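You operate a simulated robot arm through the tools that you are given. There is no shell and no other tool. Be economical: measure what you need, move in short steps, check, and stop when the job is done.

Carry out the task below with a simulated two-armed robot. There is one attempt and no reset: what you move stays moved.

JOB
Pass the yellow axle from hand to hand, fit it down the hub and shut the nest lever.

The check looks at the end state, three seconds after you hand in, the way a careful person would. Anything else that was tipped, shoved, dropped, spilled or broken makes it a failure.

ROBOT AND FRAMES
Two 6-joint arms with two-finger parallel grippers on one trunk, on a base that drives. Base frame: it is fixed to the floor where the robot stands at the start and does not move with it; the origin is under the middle of the robot, x ahead of it, y to its left, z up. Lengths are in m, angles in rad, forces in N, time in s.
The left shoulder is at the start at [0.06, 0.187, 1.222], the right one opposite. With the tool pointing down near the work surface each hand reaches from about 0.22 to 0.62 m from the robot's upright axis, wherever it stands, measured 20 degrees to its own side. Places, roughly: bore of the silver hub [0.6, -0.2, 0.9]; dark collar lever [0.8, -0.3, 0.9]; hub on the black nest [0.6, -0.3, 0.9]; silver nest lever [0.5, -0.3, 0.9]. Payload 1.57 kg a hand.
The tool frame of a hand sits at the grasp point between the pads (the TCP): z along the fingers, y along the line on which they close. The tips reach 0.03 m beyond it. The gripper opens to 0.11 m. The fingers are 0.024 m wide and 0.012 m thick; the gripper's body (0.048 by 0.112 m) begins 0.078 m behind the TCP.
Orientation is told as [roll, pitch, yaw] about the base's x, y, z axes, in that order, counted from this pose: with the fingers straight down and closing along the base's y, the tool's x points along the base's -x, its y along +y and its z along -z.

CONTROLS
- The arms move only by the tool send_rows. It takes "left_motion", "right_motion" or both (then of equal length, played together; a hand with none holds still); each is a list of rows, each a list of 7 numbers: the turn, a rotation vector about the tool's x, y, z in rad, then the shift along the tool's x, y, z in m, then the closure, from 0 (fully open) to 1 (shut). In form: [[rx, ry, rz, dx, dy, dz, gripper], ...]. A call has 1 to 20 rows; each row shifts and turns the commanded pose from where the row before left it, along the tool's axes as they then stand. Each row takes 0.2 s and may step no farther than 0.05 m and 0.15 rad from the row before; otherwise, or with a gripper value out of range, the whole call is refused. Where a pose cannot be reached the arm comes as near as it can. A force on the tool above 40 N (or 10 N above the force at the start of the call, whichever is more), or a blocked arm, ends the call early, and 0.2 s more pass. Each finger travels about 0.153 m/s and halts on what it meets, pressing with about 32 N; the grip force reading is that of the motor and also rises with nothing between the fingers. The clock runs only during rows and for 0.2 s after the last one: add rows that do not move to give the fingers time. It gives the time, the measured TCP pose, the force on the tool (base axes), the opening and the grip force at its end, in the units of the frame above (readings bear some noise), with the torque about the TCP (base axes, N m) and any sound that the robot's microphone picked up.
- Cameras (640 x 400 px; columns grow to the right, rows downward): "scene" is now at [0.007, -0.0251, 1.7674]; the picture's right is [-0.34, -0.94, 0.00], its down [-0.72, 0.26, -0.65] and it looks along [0.61, -0.22, -0.76] (base axes); focal length 256 px, centre (320, 200). "left" rides on the left gripper at [0.07, -0.016, -0.141] in its tool frame; the picture's right is [0.23, 0.97, 0.00], its down [-0.85, 0.20, -0.48] and it looks along [-0.47, 0.11, 0.88] (tool axes); focal length 222 px, centre (320, 200). "right" rides on the right gripper at [0.07, 0.016, -0.141] in its tool frame; the picture's right is [-0.23, 0.97, 0.00], its down [-0.86, -0.20, -0.48] and it looks along [-0.47, -0.11, 0.88] (tool axes); focal length 222 px, centre (320, 200). There is no depth. A picture from a camera that has moved, and an enlarged one, comes with that camera's place and axes in the base frame and with its lens. The place of the scene camera against the robot may be out by one fixed shift of up to 0.012 m in any direction.
- snapshot(camera): a new picture of that camera. The clock stands still meanwhile.
- raise_lower(by): slides the trunk up (or, below 0, down) by that many m; the arms and the scene camera ride with it, the base frame stays. It gives what a move gives, with no picture.
- drive_base(legs): drives the robot by 1 to 6 legs, each [ahead, left, turn to the left] in m, m and rad, along the robot's own axes; the way and the turn of a leg run together, so that a leg with both is an arc; at most 1.5 m and 3.142 rad a leg. The arms and the cameras ride along, it lands a little off, and it stops where it bumps. It gives what a move gives.
- pan_tilt(pan, tilt): turns the head with the scene camera to pan (to the left, within 1.501 rad either way) and tilt (down, from -0.506 to 1.204), counted from straight ahead of the robot. It gives what a move gives.
- enlarge(camera, box): a new picture of the part [left, top, right, bottom] of that camera's present view, enlarged. The clock stands still meanwhile.
- sign_off(): hands the job in; it is judged then, once.

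Work in short steps. Places have to be worked out from the pictures, the camera data and where the tool is seen: move nearer, look again, correct. Check each grasp and each placing, and mend what went wrong. You have 120 turns and 100 pictures in all, those below and enlarged ones among them. Open the grippers and draw the arms clear of the work before you hand the job in, unless the task says otherwise; then end with one line.

The tools are called as name(argument=value, ...) on one line, values as JSON. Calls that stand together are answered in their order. send_rows: Moves the arms, as the interface text tells. Its arguments: {"type":"object","properties":{"left_motion":{"type":"array","items":{"type":"array","items":{"type":"number"}}},"right_motion":{"type":"array","items":{"type":"array","items":{"type":"number"}}}},"required":[]} The other tools are called the same way: raise_lower (by) slides the trunk up or down; drive_base (legs) drives the base; pan_tilt (pan, tilt) turns the head that bears the scene camera; snapshot (camera) takes a picture; enlarge (camera, box) takes an enlarged picture of a part of a camera's view; sign_off () hands the job in.

At the start:

```text
time_s: 0.0
left_tcp_pos: [0.4002, 0.0745, 1.272]
left_tcp_rot: [0.001, 0.0, 0.0]
left_contact_force: [-0.5, 0.2, -0.5]
left_moment: [0.0, 0.02, -0.01]
left_finger_gap: 0.1102
left_grasp_force: 0.2
right_tcp_pos: [0.4196, -0.2982, 1.2525]
right_tcp_rot: [-0.001, 0.0, -0.001]
right_contact_force: [0.0, -0.1, 1.0]
right_moment: [0.0, -0.04, 0.01]
right_finger_gap: 0.1101
right_grasp_force: 0.1
trunk travel left (down, up): [-0.85, 0.14]
robot x, y, heading: [-0.0012, -0.0007, -0.006]
head pan, tilt: [-0.349, 0.866]
```

scene: 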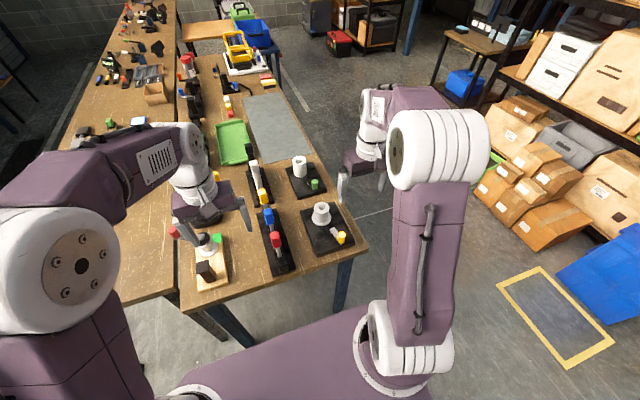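
right: 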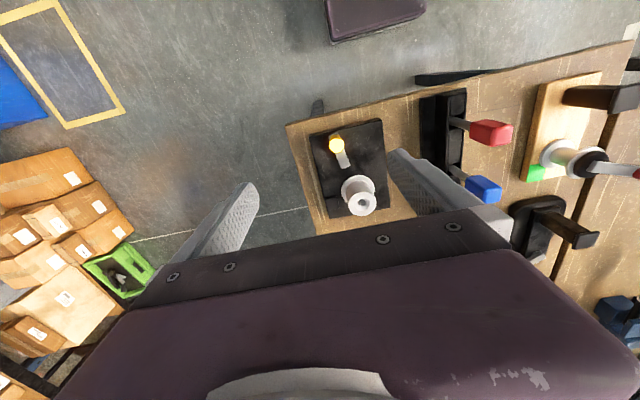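
left: 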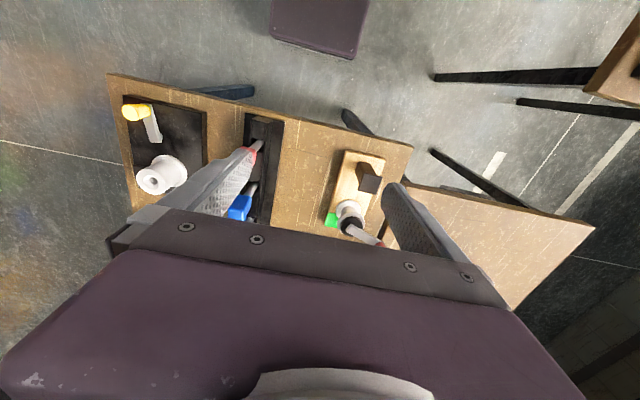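

I begin by looking closer at the bench from the scene camera.

enlarge(camera="scene", box=[160, 130, 360, 300])

enlarge(camera="left", box=[100, 60, 420, 260])

enlarge(camera="right", box=[280, 60, 640, 285])

```text
2.35 times, centred on (260, 215) of scene
camera zoom: at [0.007, -0.0251, 1.7674], right [-0.34, -0.94, 0.0], down [-0.72, 0.26, -0.65], along [0.61, -0.22, -0.76], focal length 602 px, centre (461, 165)
```

zoom: 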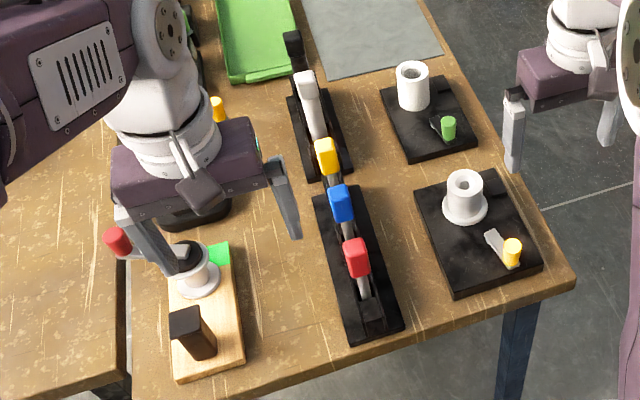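

```text
2.00 times, centred on (260, 160) of left
camera zoom: at [0.3293, 0.0586, 1.4119], right [-0.23, 0.97, 0.0], down [0.85, 0.2, 0.48], along [0.47, 0.11, -0.88], focal length 444 px, centre (440, 280)
```

zoom: 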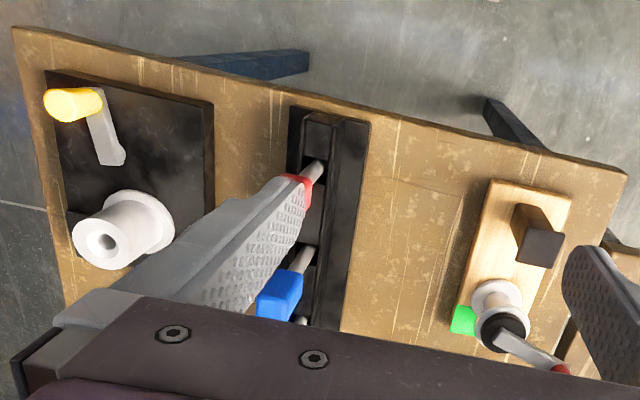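

```text
1.78 times, centred on (460, 172) of right
camera zoom: at [0.3491, -0.2835, 1.3951], right [0.23, 0.97, 0.0], down [0.86, -0.2, 0.48], along [0.47, -0.11, -0.88], focal length 395 px, centre (71, 249)
```

zoom: 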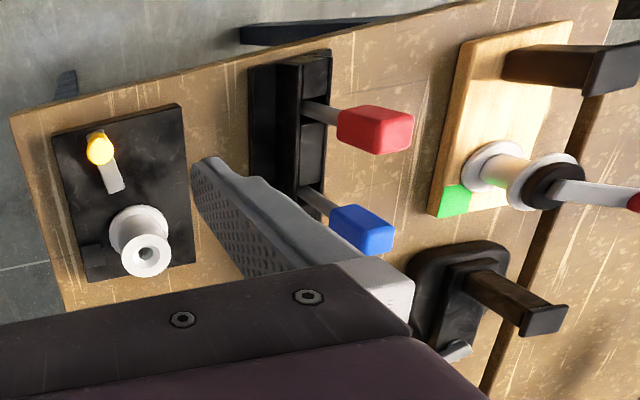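

The near hub sits at about (0.63,-0.25) with its nest lever near (0.49,-0.29). The row of colored pieces between the arms needs a closer look, so I move the left hand aside and the right hand toward the rack.

send_rows(left_motion=[[0, 0, 0, 0.02, 0.05, 0, 0], [0, 0, 0, 0.02, 0.05, 0, 0], [0, 0, 0, 0.02, 0.05, 0, 0], [0, 0, 0, 0, 0.05, 0, 0]], right_motion=[[0, 0, 0, -0.02, 0.04, 0, 0], [0, 0, 0, -0.02, 0.04, 0, 0], [0, 0, 0, -0.02, 0.04, 0, 0], [0, 0, 0, 0, 0.04, 0, 0]])

snapshot(camera="right")

enlarge(camera="scene", box=[180, 130, 360, 290])

```text
refused: row 1 steps farther than a row can; nothing moved
```

```text
93 pictures are left
camera right: at [0.3491, -0.2835, 1.3951], right [0.23, 0.97, 0.0], down [0.86, -0.2, 0.48], along [0.47, -0.11, -0.88], focal length 222 px, centre (320, 200)
```

right: 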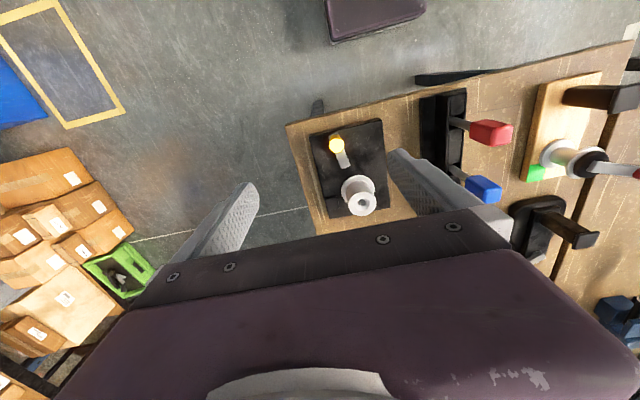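

```text
2.50 times, centred on (270, 210) of scene
camera zoom: at [0.007, -0.0251, 1.7674], right [-0.34, -0.94, 0.0], down [-0.72, 0.26, -0.65], along [0.61, -0.22, -0.76], focal length 640 px, centre (445, 175)
```

zoom: 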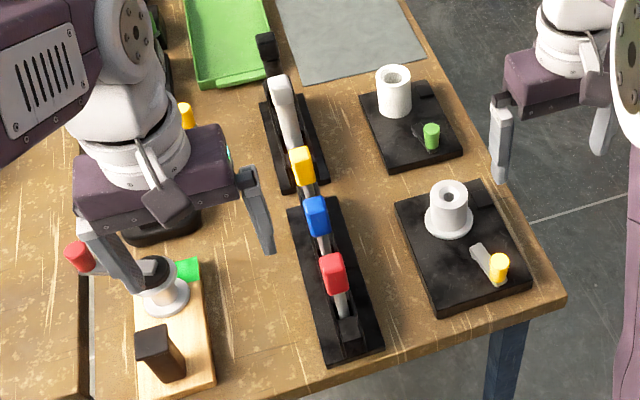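

The step length was over the limit; I repeat it with smaller steps.

send_rows(left_motion=[[0, 0, 0, 0.01, 0.045, 0, 0], [0, 0, 0, 0.01, 0.045, 0, 0], [0, 0, 0, 0.01, 0.045, 0, 0], [0, 0, 0, 0, 0.045, 0, 0]], right_motion=[[0, 0, 0, -0.02, 0.04, 0, 0], [0, 0, 0, -0.02, 0.04, 0, 0], [0, 0, 0, -0.02, 0.04, 0, 0], [0, 0, 0, 0, 0.04, 0, 0]])

snapshot(camera="right")

enlarge(camera="scene", box=[180, 130, 360, 290])

```text
time_s: 1.0
left_tcp_pos: [0.3684, 0.2605, 1.2702]
left_tcp_rot: [-0.003, -0.002, 0.0]
left_contact_force: [0.0, 0.3, -0.6]
left_moment: [-0.04, 0.03, 0.01]
left_finger_gap: 0.11
left_grasp_force: 0.1
right_tcp_pos: [0.4797, -0.1359, 1.2546]
right_tcp_rot: [-0.002, 0.0, 0.001]
right_contact_force: [0.0, -0.1, 0.8]
right_moment: [-0.02, -0.02, -0.01]
right_finger_gap: 0.1099
right_grasp_force: 0.0
trunk travel left (down, up): [-0.85, 0.14]
robot x, y, heading: [-0.0029, 0.0021, 0.002]
head pan, tilt: [-0.349, 0.866]
```

```text
91 pictures are left
camera right: at [0.41, -0.1203, 1.396], right [0.23, 0.97, 0.0], down [0.86, -0.2, 0.48], along [0.47, -0.11, -0.88], focal length 222 px, centre (320, 200)
```

right: 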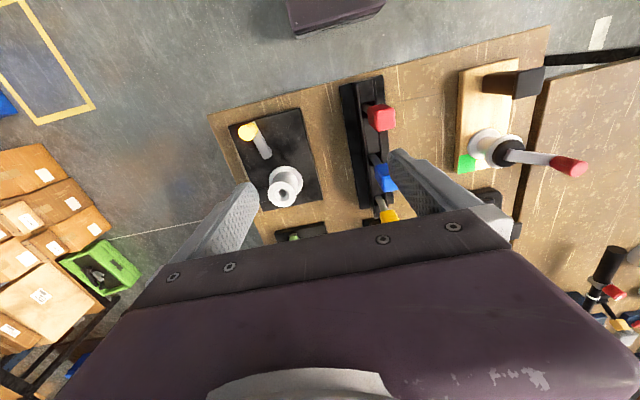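

```text
2.50 times, centred on (270, 210) of scene
camera zoom: at [0.0071, -0.0208, 1.7675], right [-0.34, -0.94, 0.0], down [-0.72, 0.26, -0.65], along [0.61, -0.22, -0.76], focal length 640 px, centre (445, 175)
```

zoom: 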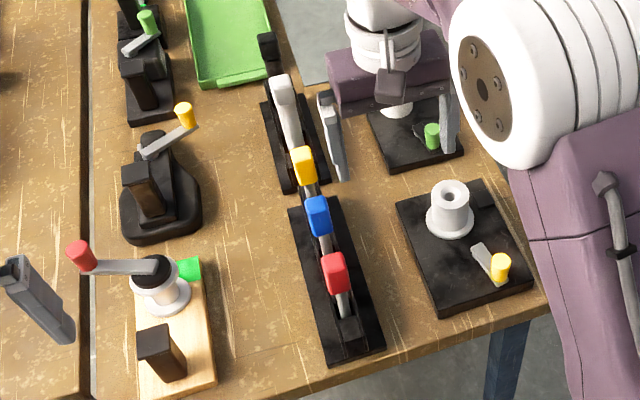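

The yellow piece is at roughly (0.70,-0.04,1.0), beyond easy reach. Before driving, I check the clearance between base and bench by tilting the head down.

pan_tilt(pan=0.0, tilt=1.2)

snapshot(camera="scene")

```text
time_s: 1.8
left_tcp_pos: [0.3673, 0.2551, 1.2722]
left_tcp_rot: [0.0, 0.0, -0.001]
left_contact_force: [-0.7, 0.3, 0.4]
left_moment: [0.04, 0.0, 0.0]
left_finger_gap: 0.11
left_grasp_force: 0.0
right_tcp_pos: [0.4805, -0.1389, 1.2533]
right_tcp_rot: [0.001, 0.0, 0.0]
right_contact_force: [0.0, 0.1, 0.1]
right_moment: [0.0, 0.03, 0.02]
right_finger_gap: 0.1098
right_grasp_force: 0.1
trunk travel left (down, up): [-0.85, 0.14]
robot x, y, heading: [0.0033, 0.0011, -0.001]
head pan, tilt: [0.0, 1.201]
```

```text
89 pictures are left
camera scene: at [-0.0099, 0.0012, 1.745], right [0.0, -1.0, 0.0], down [-0.93, 0.0, -0.36], along [0.36, 0.0, -0.93], focal length 256 px, centre (320, 200)
```

scene: 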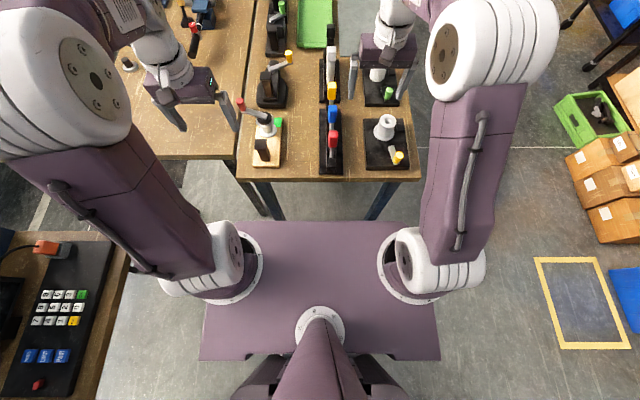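

The shoulder block's front is at x≈0.15 and the bench edge at x≈0.43. I drive 0.2 m ahead and 0.1 m to the right in two stages.

drive_base(legs=[[0.1, -0.1, 0.0], [0.1, 0.0, 0.0]])

snapshot(camera="scene")

snapshot(camera="right")

snapshot(camera="left")

```text
time_s: 3.9
left_tcp_pos: [0.5633, 0.1564, 1.2714]
left_tcp_rot: [0.0, -0.004, 0.0]
left_contact_force: [0.0, 0.1, -0.4]
left_moment: [0.02, 0.0, 0.01]
left_finger_gap: 0.1101
left_grasp_force: 0.1
right_tcp_pos: [0.6745, -0.2392, 1.2559]
right_tcp_rot: [0.0, -0.004, -0.001]
right_contact_force: [-0.4, -0.2, -1.2]
right_moment: [0.02, 0.0, 0.02]
right_finger_gap: 0.1102
right_grasp_force: 0.0
trunk travel left (down, up): [-0.85, 0.14]
robot x, y, heading: [0.2, -0.1, -0.001]
head pan, tilt: [0.0, 1.201]
```

```text
88 pictures are left
camera scene: at [0.1845, -0.0986, 1.7449], right [0.0, -1.0, 0.0], down [-0.93, 0.0, -0.36], along [0.36, 0.0, -0.93], focal length 256 px, centre (320, 200)
```

scene: 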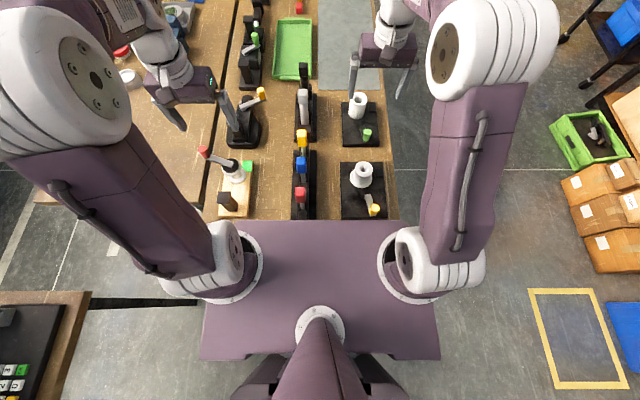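

```text
87 pictures are left
camera right: at [0.6052, -0.2242, 1.3973], right [0.23, 0.97, 0.0], down [0.85, -0.2, 0.48], along [0.47, -0.11, -0.88], focal length 222 px, centre (320, 200)
```

right: 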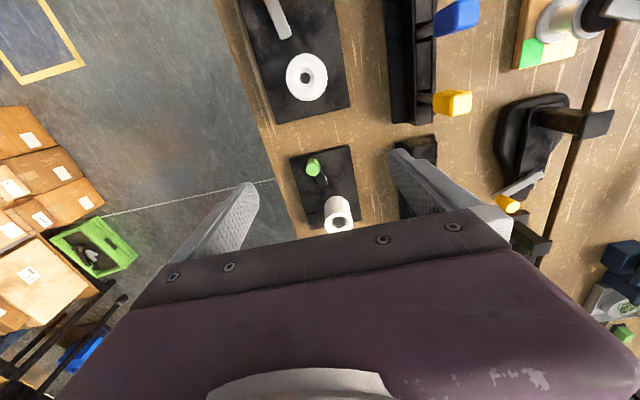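

```text
86 pictures are left
camera left: at [0.4935, 0.1397, 1.4126], right [-0.23, 0.97, 0.0], down [0.85, 0.2, 0.48], along [0.47, 0.11, -0.88], focal length 222 px, centre (320, 200)
```

left: 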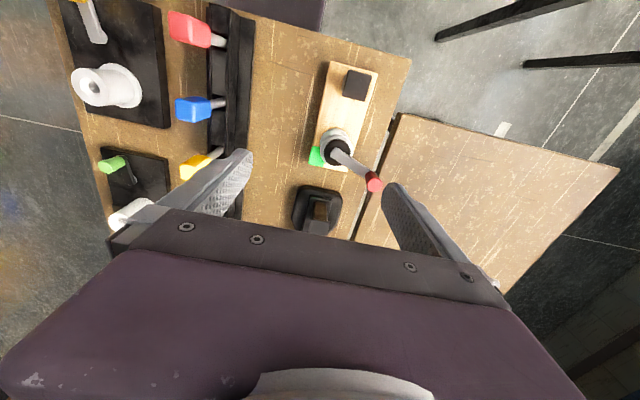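

The front rack holds red, blue and yellow axles, yellow at its far end. I enlarge for accurate measurement.

enlarge(camera="scene", box=[270, 90, 398, 220])

enlarge(camera="left", box=[60, 0, 260, 220])

enlarge(camera="right", box=[240, 0, 500, 170])

```text
3.08 times, centred on (334, 155) of scene
camera zoom: at [0.1845, -0.0986, 1.7449], right [0.0, -1.0, 0.0], down [-0.93, 0.0, -0.36], along [0.36, 0.0, -0.93], focal length 787 px, centre (277, 338)
```

zoom: 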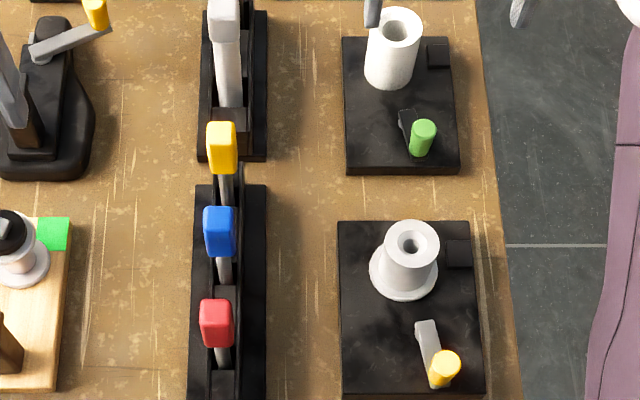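

```text
1.82 times, centred on (160, 110) of left
camera zoom: at [0.4935, 0.1397, 1.4126], right [-0.23, 0.97, 0.0], down [0.85, 0.2, 0.48], along [0.47, 0.11, -0.88], focal length 404 px, centre (611, 364)
```

zoom: 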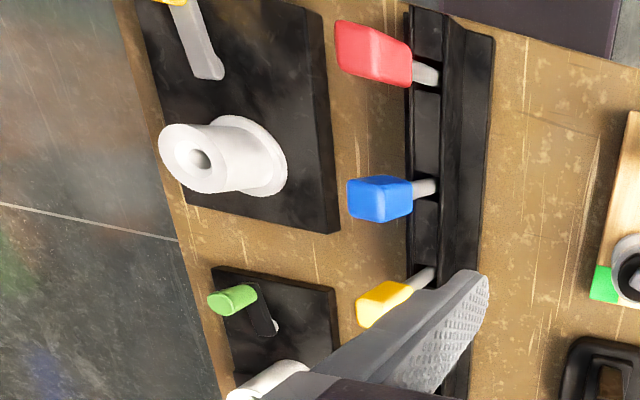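

```text
2.35 times, centred on (370, 85) of right
camera zoom: at [0.6052, -0.2242, 1.3973], right [0.23, 0.97, 0.0], down [0.85, -0.2, 0.48], along [0.47, -0.11, -0.88], focal length 523 px, centre (202, 471)
```

zoom: 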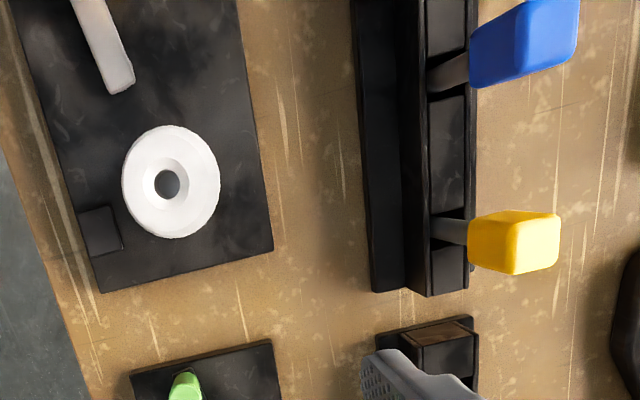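

Triangulating: yellow head top ≈ (0.681,-0.039,1.06), head ≈ 0.055 tall, hub bore ≈ (0.601,-0.249,0.966). I plan for the left hand to grasp the head from above, closing along x. The right hand will then take the head from the front, closing along y. I move the left hand over the axle, turn it 90°, and back the right hand off.

send_rows(right_motion=[[0, 0, 0, 0.024, -0.032, 0, 0], [0, 0, 0, 0.024, -0.032, 0, 0], [0, 0, 0, 0.024, -0.032, 0, 0], [0, 0, 0, 0.024, -0.032, 0, 0], [0, 0, 0, 0.024, -0.032, 0, 0], [0, 0, 0, 0, 0, 0, 0], [0, 0, 0, 0, 0, 0, 0], [0, 0, 0, 0, 0, 0, 0], [0, 0, 0, 0, 0, 0, 0], [0, 0, 0, 0, 0, 0, 0], [0, 0, 0, 0, 0, 0, 0], [0, 0, 0, 0, 0, 0, 0], [0, 0, 0, 0, 0, 0, 0], [0, 0, 0, 0, 0, 0, 0], [0, 0, 0, 0, 0, 0, 0], [0, 0, 0, 0, 0, 0, 0]], left_motion=[[0, 0, 0, -0.0236, -0.039, 0, 0], [0, 0, 0, -0.0236, -0.039, 0, 0], [0, 0, 0, -0.0236, -0.039, 0, 0], [0, 0, 0, -0.0236, -0.039, 0, 0], [0, 0, 0, -0.0236, -0.039, 0, 0], [0, 0, 0.1428, 0, 0, 0, 0], [0, 0, 0.1428, 0, 0, 0, 0], [0, 0, 0.1428, 0, 0, 0, 0], [0, 0, 0.1428, 0, 0, 0, 0], [0, 0, 0.1428, 0, 0, 0, 0], [0, 0, 0.1428, 0, 0, 0, 0], [0, 0, 0.1428, 0, 0, 0, 0], [0, 0, 0.1428, 0, 0, 0, 0], [0, 0, 0.1428, 0, 0, 0, 0], [0, 0, 0.1428, 0, 0, 0, 0], [0, 0, 0.1428, 0, 0, 0, 0]])

snapshot(camera="left")

snapshot(camera="right")

snapshot(camera="scene")

```text
time_s: 7.3
left_tcp_pos: [0.6859, -0.0385, 1.2709]
left_tcp_rot: [0.0, 0.002, -1.573]
left_contact_force: [-0.7, 0.1, 0.5]
left_moment: [-0.01, -0.01, -0.01]
left_finger_gap: 0.11
left_grasp_force: 0.1
right_tcp_pos: [0.5603, -0.4007, 1.2517]
right_tcp_rot: [-0.001, 0.0, 0.001]
right_contact_force: [0.6, -0.1, 1.4]
right_moment: [0.02, -0.01, 0.02]
right_finger_gap: 0.1101
right_grasp_force: 0.1
trunk travel left (down, up): [-0.85, 0.14]
robot x, y, heading: [0.203, -0.1025, 0.007]
head pan, tilt: [0.0, 1.201]
```

```text
82 pictures are left
camera left: at [0.6691, 0.0312, 1.4117], right [0.97, 0.22, 0.0], down [0.2, -0.86, 0.48], along [0.11, -0.47, -0.88], focal length 222 px, centre (320, 200)
```

left: 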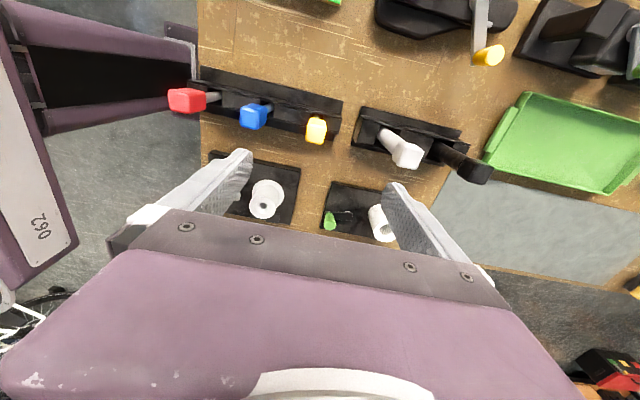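

```text
81 pictures are left
camera right: at [0.4908, -0.3852, 1.3953], right [0.23, 0.97, 0.0], down [0.85, -0.2, 0.48], along [0.47, -0.11, -0.88], focal length 222 px, centre (320, 200)
```

right: 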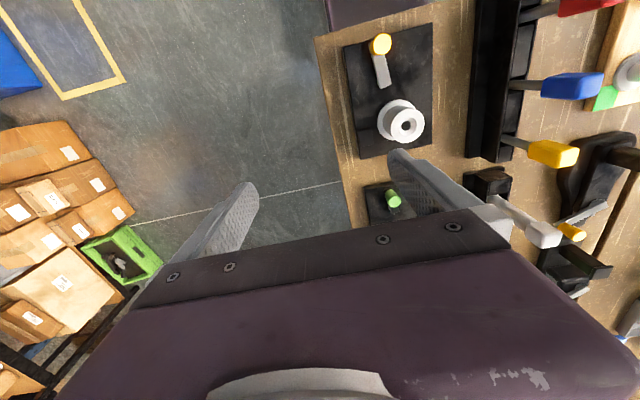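

```text
80 pictures are left
camera scene: at [0.19, -0.0981, 1.7449], right [0.0, -1.0, 0.0], down [-0.93, 0.0, -0.36], along [0.36, 0.0, -0.93], focal length 256 px, centre (320, 200)
```

scene: 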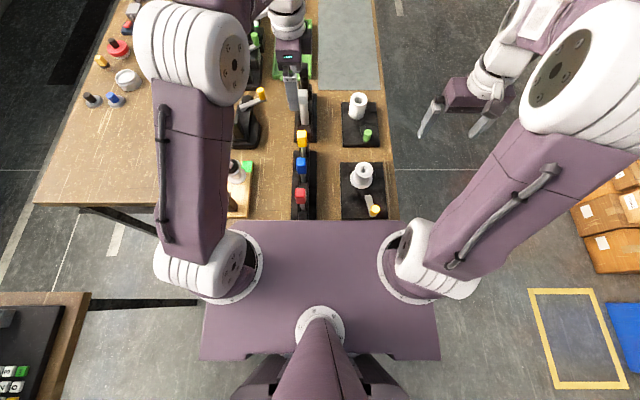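

The left camera confirms the yellow head at about (0.680,-0.036). I descend to z≈1.13 with the gap narrowed to about 0.075, then look again.

send_rows(left_motion=[[0, 0, 0, 0.001, -0.004, 0.035, 0.3], [0, 0, 0, 0.001, 0, 0.035, 0.3], [0, 0, 0, 0, 0, 0.035, 0.3], [0, 0, 0, 0, 0, 0.035, 0.3]])

snapshot(camera="left")

enlarge(camera="right", box=[440, 80, 640, 220])

enlarge(camera="scene", box=[270, 90, 398, 220])

```text
time_s: 8.3
left_tcp_pos: [0.6807, -0.037, 1.1299]
left_tcp_rot: [0.0, 0.0, -1.572]
left_contact_force: [-0.5, -0.7, 1.3]
left_moment: [-0.01, 0.03, -0.02]
left_finger_gap: 0.077
left_grasp_force: 0.1
right_tcp_pos: [0.5612, -0.3999, 1.2543]
right_tcp_rot: [0.0, 0.001, 0.001]
right_contact_force: [0.2, 0.5, -1.0]
right_moment: [0.01, 0.02, 0.0]
right_finger_gap: 0.1102
right_grasp_force: 0.1
trunk travel left (down, up): [-0.85, 0.14]
robot x, y, heading: [0.1993, -0.0983, 0.002]
head pan, tilt: [0.0, 1.201]
```

```text
79 pictures are left
camera left: at [0.664, 0.0328, 1.2702], right [0.97, 0.23, 0.0], down [0.2, -0.85, 0.48], along [0.11, -0.47, -0.88], focal length 222 px, centre (320, 200)
```

left: 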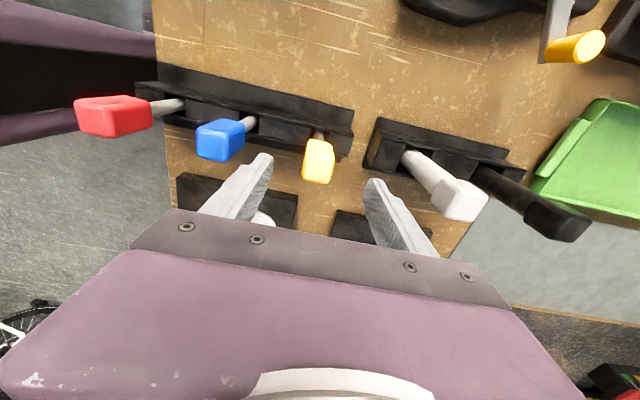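

```text
2.86 times, centred on (540, 150) of right
camera zoom: at [0.4914, -0.3853, 1.3952], right [0.23, 0.97, 0.0], down [0.86, -0.2, 0.48], along [0.47, -0.11, -0.88], focal length 635 px, centre (-309, 343)
```

zoom: 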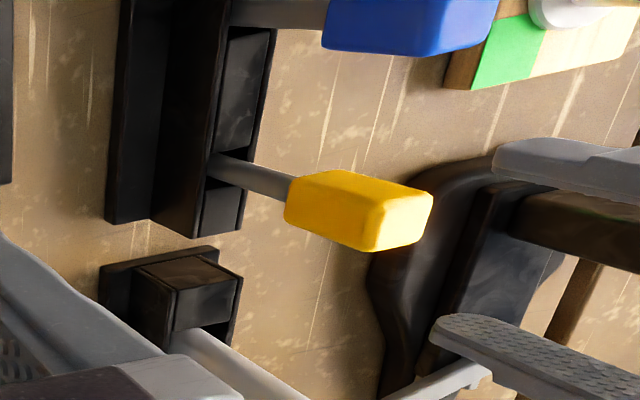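

```text
3.08 times, centred on (334, 155) of scene
camera zoom: at [0.1908, -0.0982, 1.745], right [0.0, -1.0, 0.0], down [-0.93, 0.0, -0.36], along [0.36, 0.0, -0.93], focal length 787 px, centre (277, 338)
```

zoom: 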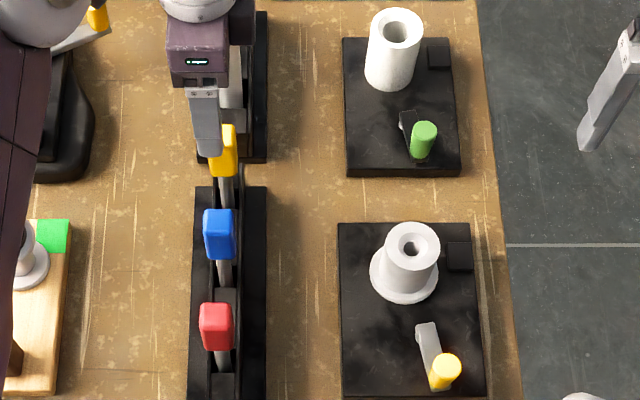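

Combined views place the yellow head's top at about (0.679,-0.044,1.07). I shift 7 mm to -y, descend to z=1.055, and only then close.

send_rows(left_motion=[[0, 0, 0, -0.007, -0.001, 0.02, 0.3], [0, 0, 0, 0, 0, 0.03, 0.3], [0, 0, 0, 0, 0, 0.025, 0.3], [0, 0, 0, 0, 0, 0, 0.3]])

snapshot(camera="left")

enlarge(camera="right", box=[440, 80, 640, 220])

```text
time_s: 9.3
left_tcp_pos: [0.681, -0.0435, 1.0575]
left_tcp_rot: [0.0, 0.0, -1.57]
left_contact_force: [-0.9, -0.6, 1.0]
left_moment: [0.01, 0.0, -0.01]
left_finger_gap: 0.0769
left_grasp_force: 0.0
right_tcp_pos: [0.5601, -0.3997, 1.2537]
right_tcp_rot: [0.001, 0.0, -0.001]
right_contact_force: [0.8, 0.2, 0.2]
right_moment: [-0.02, -0.03, 0.04]
right_finger_gap: 0.11
right_grasp_force: 0.0
trunk travel left (down, up): [-0.85, 0.14]
robot x, y, heading: [0.1999, -0.1018, -0.001]
head pan, tilt: [0.0, 1.201]
```

```text
76 pictures are left
camera left: at [0.6636, 0.0253, 1.1971], right [0.97, 0.23, 0.0], down [0.2, -0.85, 0.48], along [0.11, -0.47, -0.88], focal length 222 px, centre (320, 200)
```

left: 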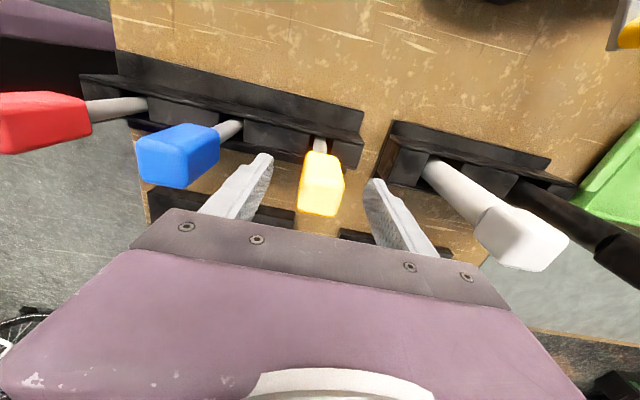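

```text
2.86 times, centred on (540, 150) of right
camera zoom: at [0.4903, -0.3854, 1.3954], right [0.23, 0.97, 0.0], down [0.85, -0.2, 0.48], along [0.47, -0.11, -0.88], focal length 635 px, centre (-309, 343)
```

zoom: 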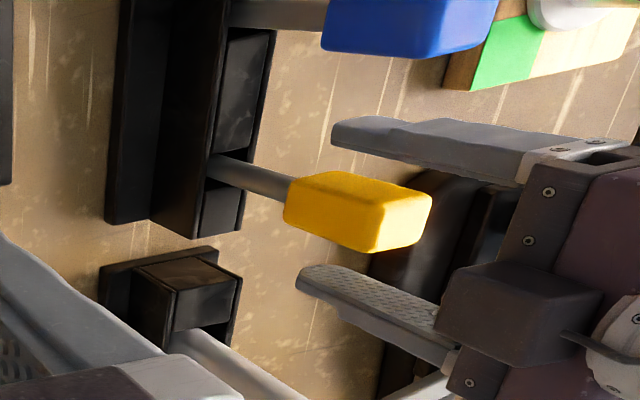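

Fingers straddle the yellow head centered; neighbours are clear. I close the left gripper.

send_rows(left_motion=[[0, 0, 0, 0, 0, 0, 0.6], [0, 0, 0, 0, 0, 0, 0.9], [0, 0, 0, 0, 0, 0, 1.0], [0, 0, 0, 0, 0, 0, 1.0]])

enlarge(camera="right", box=[440, 80, 640, 220])

```text
time_s: 10.3
left_tcp_pos: [0.6798, -0.045, 1.0564]
left_tcp_rot: [0.0, 0.0, -1.572]
left_contact_force: [0.3, 0.4, -0.1]
left_moment: [-0.01, 0.04, -0.05]
left_finger_gap: 0.0295
left_grasp_force: 32.6
right_tcp_pos: [0.5603, -0.3998, 1.2538]
right_tcp_rot: [-0.001, 0.001, -0.001]
right_contact_force: [-0.8, 0.1, 0.1]
right_moment: [0.01, 0.0, -0.01]
right_finger_gap: 0.1099
right_grasp_force: 0.0
trunk travel left (down, up): [-0.85, 0.14]
robot x, y, heading: [0.197, -0.0966, 0.004]
head pan, tilt: [0.0, 1.201]
```

```text
2.86 times, centred on (540, 150) of right
camera zoom: at [0.491, -0.3853, 1.3952], right [0.23, 0.97, 0.0], down [0.86, -0.2, 0.48], along [0.47, -0.11, -0.88], focal length 635 px, centre (-309, 343)
```

zoom: 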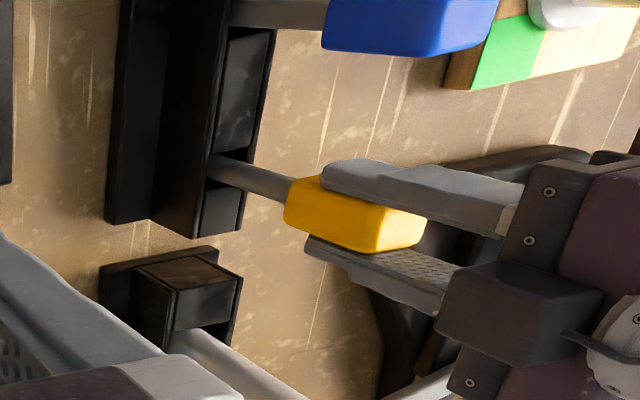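

The grip holds the head (gap 0.0295, 32 N). I lift straight up and watch the force.

send_rows(left_motion=[[0, 0, 0, 0, 0, -0.01, 1.0], [0, 0, 0, 0, 0, -0.02, 1.0], [0, 0, 0, 0, 0, -0.03, 1.0], [0, 0, 0, 0, 0, -0.03, 1.0], [0, 0, 0, 0, 0, -0.03, 1.0], [0, 0, 0, 0, 0, -0.03, 1.0]])

snapshot(camera="right")

snapshot(camera="left")

```text
time_s: 11.7
left_tcp_pos: [0.6808, -0.0418, 1.2057]
left_tcp_rot: [-0.001, 0.0, -1.569]
left_contact_force: [0.2, 0.2, -1.6]
left_moment: [0.0, -0.02, -0.02]
left_finger_gap: 0.0297
left_grasp_force: 32.5
right_tcp_pos: [0.5604, -0.4004, 1.254]
right_tcp_rot: [0.0, 0.0, 0.0]
right_contact_force: [0.0, 0.1, 0.3]
right_moment: [-0.02, -0.02, -0.01]
right_finger_gap: 0.1102
right_grasp_force: 0.1
trunk travel left (down, up): [-0.85, 0.14]
robot x, y, heading: [0.1996, -0.0974, 0.002]
head pan, tilt: [0.0, 1.201]
```

```text
73 pictures are left
camera right: at [0.4904, -0.3853, 1.3953], right [0.23, 0.97, 0.0], down [0.85, -0.2, 0.48], along [0.47, -0.11, -0.88], focal length 222 px, centre (320, 200)
```

right: 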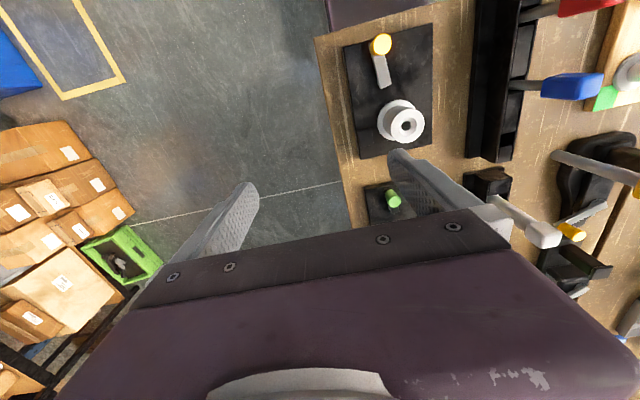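

```text
72 pictures are left
camera left: at [0.6634, 0.0271, 1.3461], right [0.97, 0.23, 0.0], down [0.2, -0.86, 0.48], along [0.11, -0.47, -0.88], focal length 222 px, centre (320, 200)
```

left: 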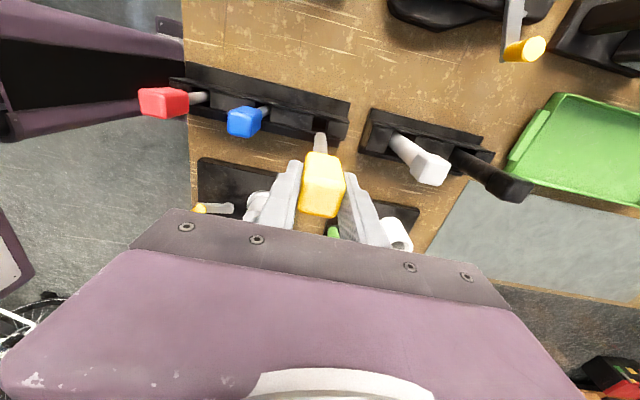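

The axle is free; its shaft is about 0.115 m long. I bring the left hand to the handover place (y≈-0.145, z≈1.235). I pitch the right hand to point forward and 30° down, still apart from the left.

send_rows(left_motion=[[0, 0, 0, -0.02, 0, -0.015, 1.0], [0, 0, 0, -0.02, 0, -0.015, 1.0], [0, 0, 0, -0.02, 0, 0, 1.0], [0, 0, 0, -0.02, 0, 0, 1.0], [0, 0, 0, -0.02, 0, 0, 1.0], [0, 0, 0, 0, 0, 0, 1.0], [0, 0, 0, 0, 0, 0, 1.0], [0, 0, 0, 0, 0, 0, 1.0], [0, 0, 0, 0, 0, 0, 1.0], [0, 0, 0, 0, 0, 0, 1.0]], right_motion=[[0, 0, 0, -0.045, 0, 0, 0.2], [0, 0, 0, -0.045, 0, 0, 0.2], [0, -0.1496, 0, 0, 0, 0, 0.2], [0, -0.1496, 0, 0, 0, 0, 0.2], [0, -0.1496, 0, 0, 0, 0, 0.2], [0, -0.1496, 0, 0, 0, 0, 0.2], [0, -0.1496, 0, 0, 0, 0, 0.2], [0, -0.1496, 0, 0, 0, 0, 0.2], [0, -0.1496, 0, 0, 0, 0, 0.2], [0, 0, 0, 0, 0, 0, 0.2]])

snapshot(camera="right")

snapshot(camera="scene")

```text
time_s: 13.9
left_tcp_pos: [0.6803, -0.1434, 1.2358]
left_tcp_rot: [-0.001, 0.0, -1.573]
left_contact_force: [-0.8, -0.1, -0.8]
left_moment: [0.03, 0.02, 0.01]
left_finger_gap: 0.0297
left_grasp_force: 31.9
right_tcp_pos: [0.6507, -0.3995, 1.2548]
right_tcp_rot: [0.0, -1.046, 0.001]
right_contact_force: [-0.2, 0.3, 0.1]
right_moment: [0.01, 0.01, 0.01]
right_finger_gap: 0.088
right_grasp_force: 0.1
trunk travel left (down, up): [-0.85, 0.14]
robot x, y, heading: [0.201, -0.0982, -0.002]
head pan, tilt: [0.0, 1.201]
```

```text
71 pictures are left
camera right: at [0.4931, -0.3855, 1.2657], right [0.11, 0.97, 0.2], down [0.01, -0.2, 0.98], along [0.99, -0.11, -0.04], focal length 222 px, centre (320, 200)
```

right: 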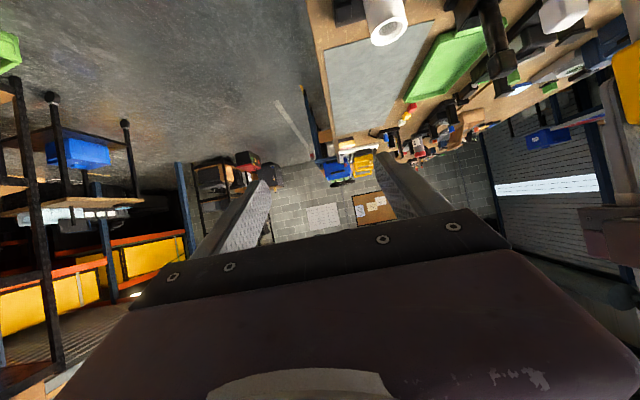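

```text
70 pictures are left
camera scene: at [0.1897, -0.098, 1.7449], right [0.0, -1.0, 0.0], down [-0.93, 0.0, -0.36], along [0.36, 0.0, -0.93], focal length 256 px, centre (320, 200)
```

scene: 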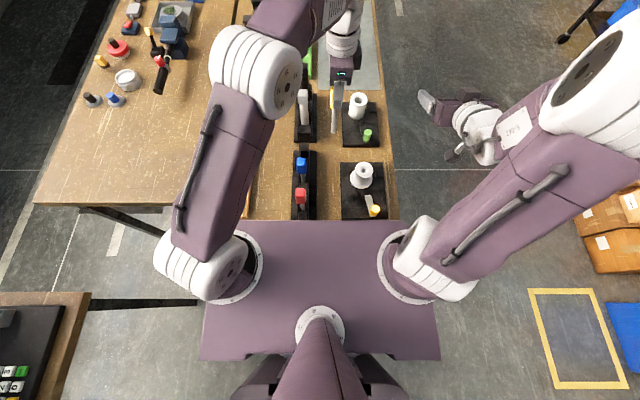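

The right hand reached the pitched pose. I move it to a staging place about 0.1 m in front of the axle head, at head height, in small steps.

send_rows(right_motion=[[0, 0, 0, 0.0373, 0, -0.0246, 0.2], [0, 0, 0, 0.0373, 0, -0.0246, 0.2], [0, 0, 0, 0, 0.0427, 0, 0.2], [0, 0, 0, 0, 0.0427, 0, 0.2], [0, 0, 0, 0, 0.0427, 0, 0.2], [0, 0, 0, 0, 0.0427, 0, 0.2], [0, 0, 0, 0, 0.0427, 0, 0.2], [0, 0, 0, 0, 0.0427, 0, 0.2], [0, 0, 0, 0, 0, 0, 0.2]])

snapshot(camera="right")

snapshot(camera="left")

snapshot(camera="scene")

```text
time_s: 15.9
left_tcp_pos: [0.6813, -0.1437, 1.2369]
left_tcp_rot: [0.001, -0.001, -1.571]
left_contact_force: [-0.6, -0.1, -1.6]
left_moment: [-0.01, -0.01, -0.01]
left_finger_gap: 0.0295
left_grasp_force: 32.1
right_tcp_pos: [0.6797, -0.3243, 1.2562]
right_tcp_rot: [0.011, -1.045, -0.006]
right_contact_force: [-0.4, 0.0, 0.8]
right_moment: [0.06, -0.01, -0.02]
right_finger_gap: 0.0879
right_grasp_force: 0.1
right hand out of reach, approached as far as the arm can: row 1, 2, 3, 4, 5, 6, 7, 8
trunk travel left (down, up): [-0.85, 0.14]
robot x, y, heading: [0.1983, -0.0981, -0.001]
head pan, tilt: [0.0, 1.201]
```

```text
69 pictures are left
camera right: at [0.5223, -0.3107, 1.2673], right [0.11, 0.97, 0.2], down [0.02, -0.2, 0.98], along [0.99, -0.1, -0.04], focal length 222 px, centre (320, 200)
```

right: 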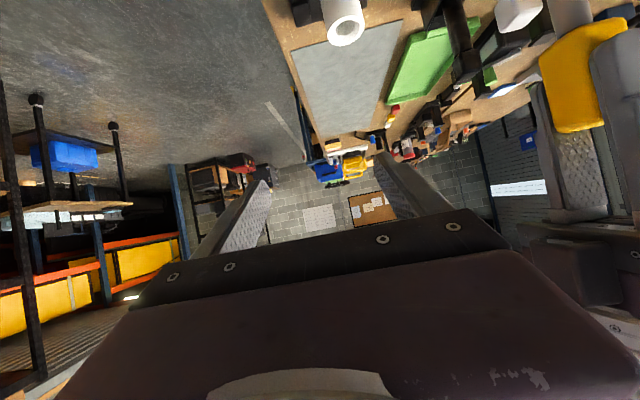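

```text
68 pictures are left
camera left: at [0.6652, -0.0736, 1.3763], right [0.97, 0.23, 0.0], down [0.2, -0.85, 0.48], along [0.11, -0.47, -0.88], focal length 222 px, centre (320, 200)
```

left: 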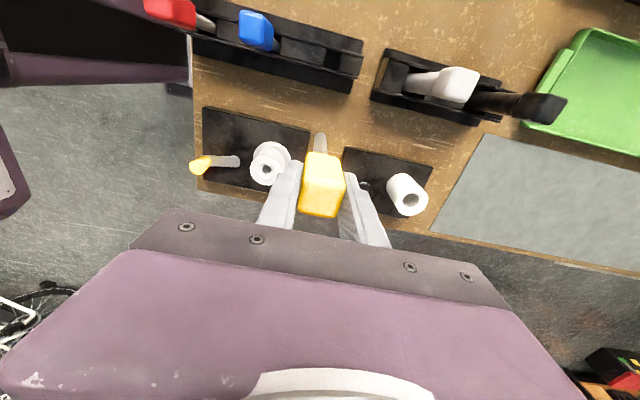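

```text
67 pictures are left
camera scene: at [0.1902, -0.0977, 1.7449], right [0.0, -1.0, 0.0], down [-0.93, 0.0, -0.36], along [0.36, 0.0, -0.93], focal length 256 px, centre (320, 200)
```

scene: 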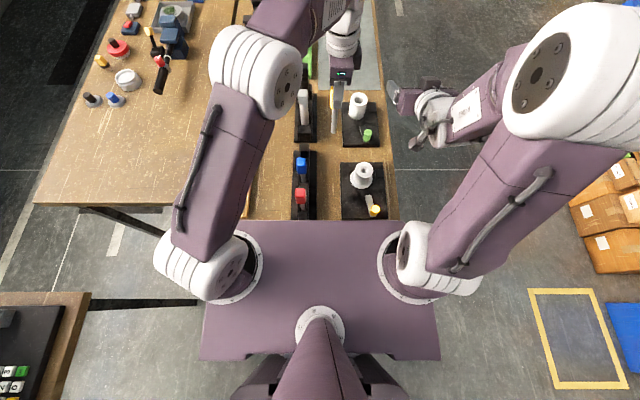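

The forward pose isn't reachable near the trunk, so I will bring the right hand in from the right side instead. First I test where the right hand's commanded pose stands with a small backward shift along y.

send_rows(right_motion=[[0, 0, 0, 0, -0.04, 0, 0.2], [0, 0, 0, 0, -0.04, 0, 0.2]])

```text
time_s: 16.5
left_tcp_pos: [0.682, -0.1458, 1.236]
left_tcp_rot: [0.0, 0.002, -1.573]
left_contact_force: [0.4, -0.4, -0.5]
left_moment: [-0.02, 0.0, 0.03]
left_finger_gap: 0.0296
left_grasp_force: 31.6
right_tcp_pos: [0.6784, -0.4095, 1.2569]
right_tcp_rot: [0.004, -1.047, -0.003]
right_contact_force: [0.4, 0.1, 0.3]
right_moment: [0.01, 0.02, 0.01]
right_finger_gap: 0.088
right_grasp_force: 0.1
trunk travel left (down, up): [-0.85, 0.14]
robot x, y, heading: [0.1989, -0.1004, 0.002]
head pan, tilt: [0.0, 1.201]
```

The commanded pose follows the measured one. I turn the right hand 60° to the left about the vertical so it points forward-left and down. The left hand yaws to match, keeping its closing axis along that approach.

send_rows(right_motion=[[-0.1295, 0, -0.0748, 0, 0, 0, 0.2], [-0.1295, 0, -0.0748, 0, 0, 0, 0.2], [-0.1295, 0, -0.0748, 0, 0, 0, 0.2], [-0.1295, 0, -0.0748, 0, 0, 0, 0.2], [-0.1295, 0, -0.0748, 0, 0, 0, 0.2], [-0.1295, 0, -0.0748, 0, 0, 0, 0.2], [-0.1295, 0, -0.0748, 0, 0, 0, 0.2]], left_motion=[[0, 0, -0.1496, 0, 0, 0, 1.0], [0, 0, -0.1496, 0, 0, 0, 1.0], [0, 0, -0.1496, 0, 0, 0, 1.0], [0, 0, -0.1496, 0, 0, 0, 1.0], [0, 0, -0.1496, 0, 0, 0, 1.0], [0, 0, -0.1496, 0, 0, 0, 1.0], [0, 0, -0.1496, 0, 0, 0, 1.0]])

snapshot(camera="scene")

snapshot(camera="right")

```text
time_s: 18.1
left_tcp_pos: [0.6828, -0.1438, 1.2363]
left_tcp_rot: [-0.001, 0.0, -0.521]
left_contact_force: [-0.3, -0.1, -0.9]
left_moment: [0.0, 0.02, -0.02]
left_finger_gap: 0.0294
left_grasp_force: 31.9
right_tcp_pos: [0.6783, -0.4065, 1.2573]
right_tcp_rot: [0.004, -1.047, 1.046]
right_contact_force: [0.2, -0.7, -0.4]
right_moment: [-0.01, 0.01, -0.01]
right_finger_gap: 0.0878
right_grasp_force: 0.0
trunk travel left (down, up): [-0.85, 0.14]
robot x, y, heading: [0.1974, -0.1026, -0.004]
head pan, tilt: [0.0, 1.201]
```

```text
66 pictures are left
camera scene: at [0.1915, -0.0991, 1.7449], right [0.0, -1.0, 0.0], down [-0.93, 0.0, -0.36], along [0.36, 0.0, -0.93], focal length 256 px, centre (320, 200)
```

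scene: 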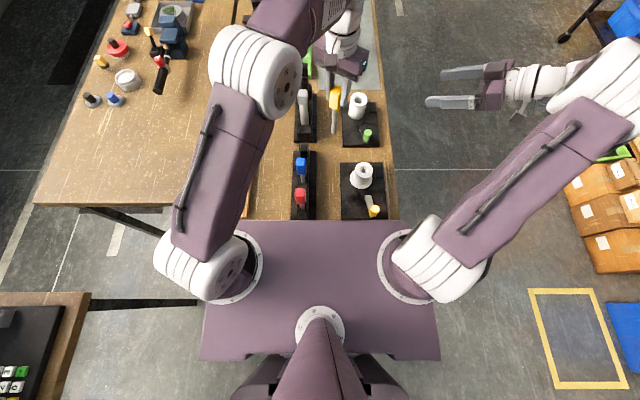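

```text
65 pictures are left
camera right: at [0.5864, -0.5372, 1.2681], right [-0.79, 0.58, 0.2], down [0.18, -0.09, 0.98], along [0.59, 0.81, -0.04], focal length 222 px, centre (320, 200)
```

right: 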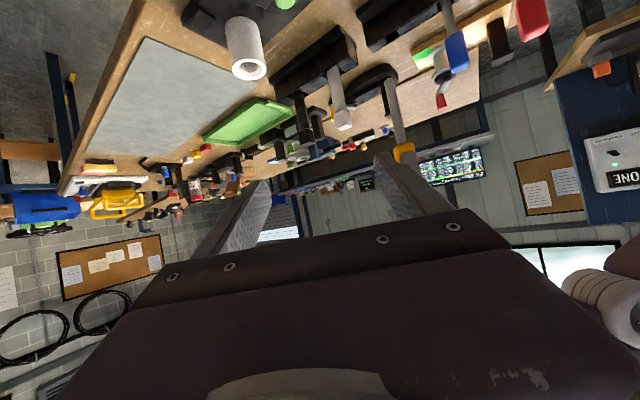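

The right hand now points toward the axle. I align it on the approach line, stopping about 0.11 m short.

send_rows(right_motion=[[0, 0, 0, -0.01935, 0.032, 0.0275, 0.2], [0, 0, 0, -0.01935, 0.032, 0.0275, 0.2], [0, 0, 0, -0.01935, 0.032, 0.0275, 0.2], [0, 0, 0, -0.01935, 0.032, 0.0275, 0.2], [0, 0, 0, 0, 0, 0, 0.2]])

snapshot(camera="right")

snapshot(camera="left")

```text
time_s: 19.3
left_tcp_pos: [0.682, -0.1436, 1.2364]
left_tcp_rot: [-0.001, -0.001, -0.524]
left_contact_force: [-0.8, 0.2, -2.1]
left_moment: [0.01, -0.01, 0.0]
left_finger_gap: 0.0297
left_grasp_force: 31.7
right_tcp_pos: [0.6341, -0.2255, 1.2687]
right_tcp_rot: [-0.001, -1.048, 1.047]
right_contact_force: [-0.5, 0.0, -0.1]
right_moment: [0.03, 0.0, 0.0]
right_finger_gap: 0.0881
right_grasp_force: 0.1
trunk travel left (down, up): [-0.85, 0.14]
robot x, y, heading: [0.2003, -0.1009, 0.002]
head pan, tilt: [0.0, 1.201]
```

```text
64 pictures are left
camera right: at [0.5427, -0.355, 1.2793], right [-0.79, 0.59, 0.2], down [0.18, -0.09, 0.98], along [0.59, 0.81, -0.04], focal length 222 px, centre (320, 200)
```

right: 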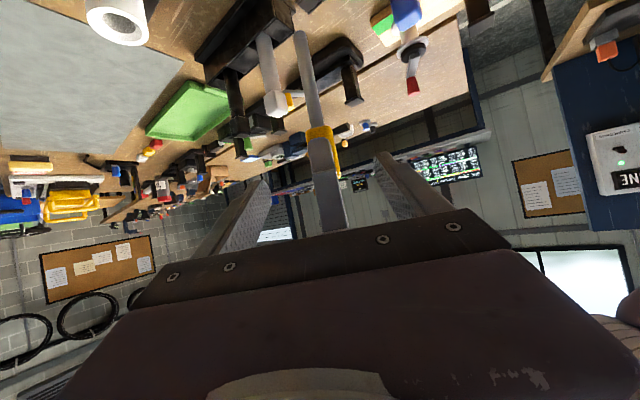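

```text
63 pictures are left
camera left: at [0.6129, -0.1232, 1.3767], right [0.29, 0.96, 0.0], down [0.84, -0.26, 0.48], along [0.46, -0.14, -0.88], focal length 222 px, centre (320, 200)
```

left: 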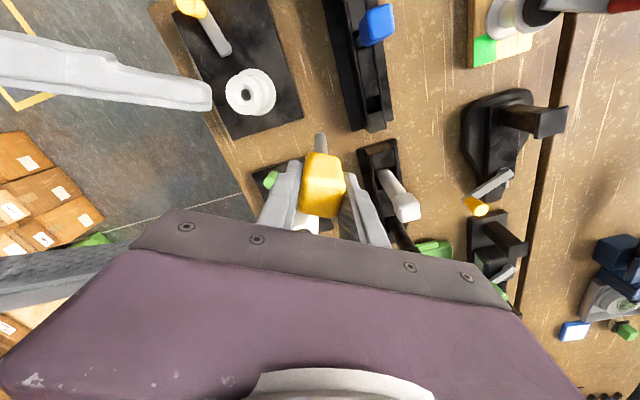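

The head lies exactly on the approach line. I advance 0.11 m along the tool axis with the fingers open and look.

send_rows(right_motion=[[0, 0, 0, 0, 0, 0.0275, 0.3], [0, 0, 0, 0, 0, 0.0275, 0.3], [0, 0, 0, 0, 0, 0.0275, 0.3], [0, 0, 0, 0, 0, 0.027, 0.3], [0, 0, 0, 0, 0, 0, 0.3]])

snapshot(camera="right")

snapshot(camera="left")

```text
time_s: 20.5
left_tcp_pos: [0.6808, -0.1435, 1.2367]
left_tcp_rot: [-0.001, 0.0, -0.522]
left_contact_force: [-0.4, -0.3, -2.0]
left_moment: [0.03, -0.01, 0.0]
left_finger_gap: 0.0294
left_grasp_force: 31.8
right_tcp_pos: [0.6811, -0.1455, 1.2158]
right_tcp_rot: [-0.001, -1.048, 1.047]
right_contact_force: [0.0, -0.6, 0.5]
right_moment: [-0.06, 0.01, -0.03]
right_finger_gap: 0.0772
right_grasp_force: 0.1
trunk travel left (down, up): [-0.85, 0.14]
robot x, y, heading: [0.2, -0.0998, -0.003]
head pan, tilt: [0.0, 1.201]
```

```text
62 pictures are left
camera right: at [0.589, -0.2741, 1.2263], right [-0.79, 0.59, 0.2], down [0.18, -0.09, 0.98], along [0.59, 0.81, -0.04], focal length 222 px, centre (320, 200)
```

right: 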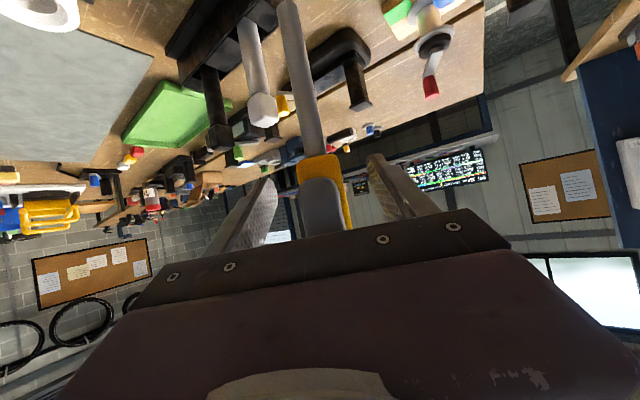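

```text
61 pictures are left
camera left: at [0.6125, -0.1229, 1.3769], right [0.29, 0.96, 0.0], down [0.84, -0.25, 0.48], along [0.46, -0.14, -0.88], focal length 222 px, centre (320, 200)
```

left: 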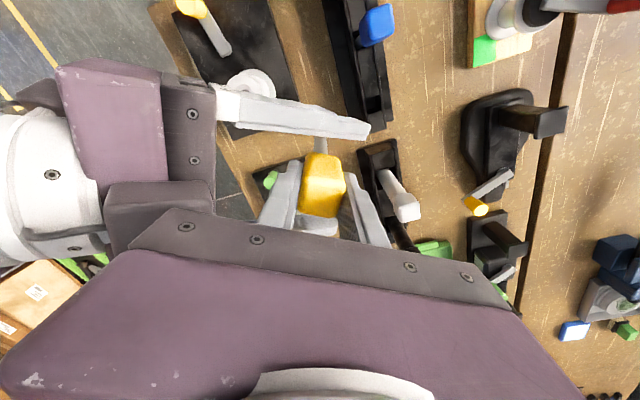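

The right fingers straddle the head, symmetric about it, with the left finger inside the head's outline. I close the right gripper.

send_rows(right_motion=[[0, 0, 0, 0, 0, 0, 0.5], [0, 0, 0, 0, 0, 0, 0.7], [0, 0, 0, 0, 0, 0, 0.85], [0, 0, 0, 0, 0, 0, 1.0], [0, 0, 0, 0, 0, 0, 1.0]])

snapshot(camera="right")

```text
time_s: 21.7
left_tcp_pos: [0.6815, -0.1431, 1.2369]
left_tcp_rot: [0.001, -0.004, -0.524]
left_contact_force: [20.0, -10.4, -6.8]
left_moment: [-0.08, -0.09, 0.0]
left_finger_gap: 0.0297
left_grasp_force: 32.1
right_tcp_pos: [0.6809, -0.1446, 1.2154]
right_tcp_rot: [0.0, -1.047, 1.048]
right_contact_force: [-19.6, 10.1, 3.8]
right_moment: [-0.12, -0.37, 0.02]
right_finger_gap: 0.0296
right_grasp_force: 32.5
trunk travel left (down, up): [-0.85, 0.14]
robot x, y, heading: [0.1962, -0.1031, -0.002]
head pan, tilt: [0.0, 1.201]
```

```text
60 pictures are left
camera right: at [0.5885, -0.2738, 1.2262], right [-0.79, 0.58, 0.2], down [0.18, -0.09, 0.98], along [0.59, 0.81, -0.04], focal length 222 px, centre (320, 200)
```

right: 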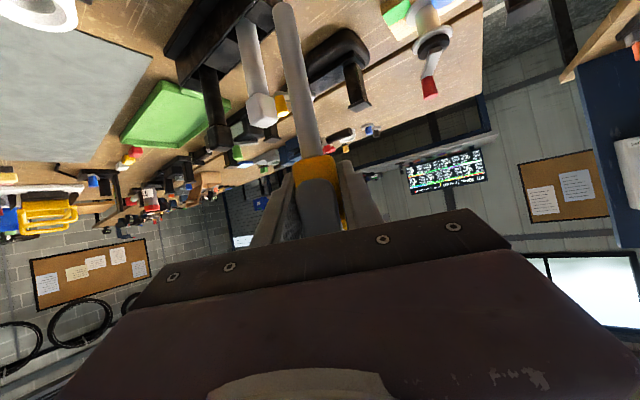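

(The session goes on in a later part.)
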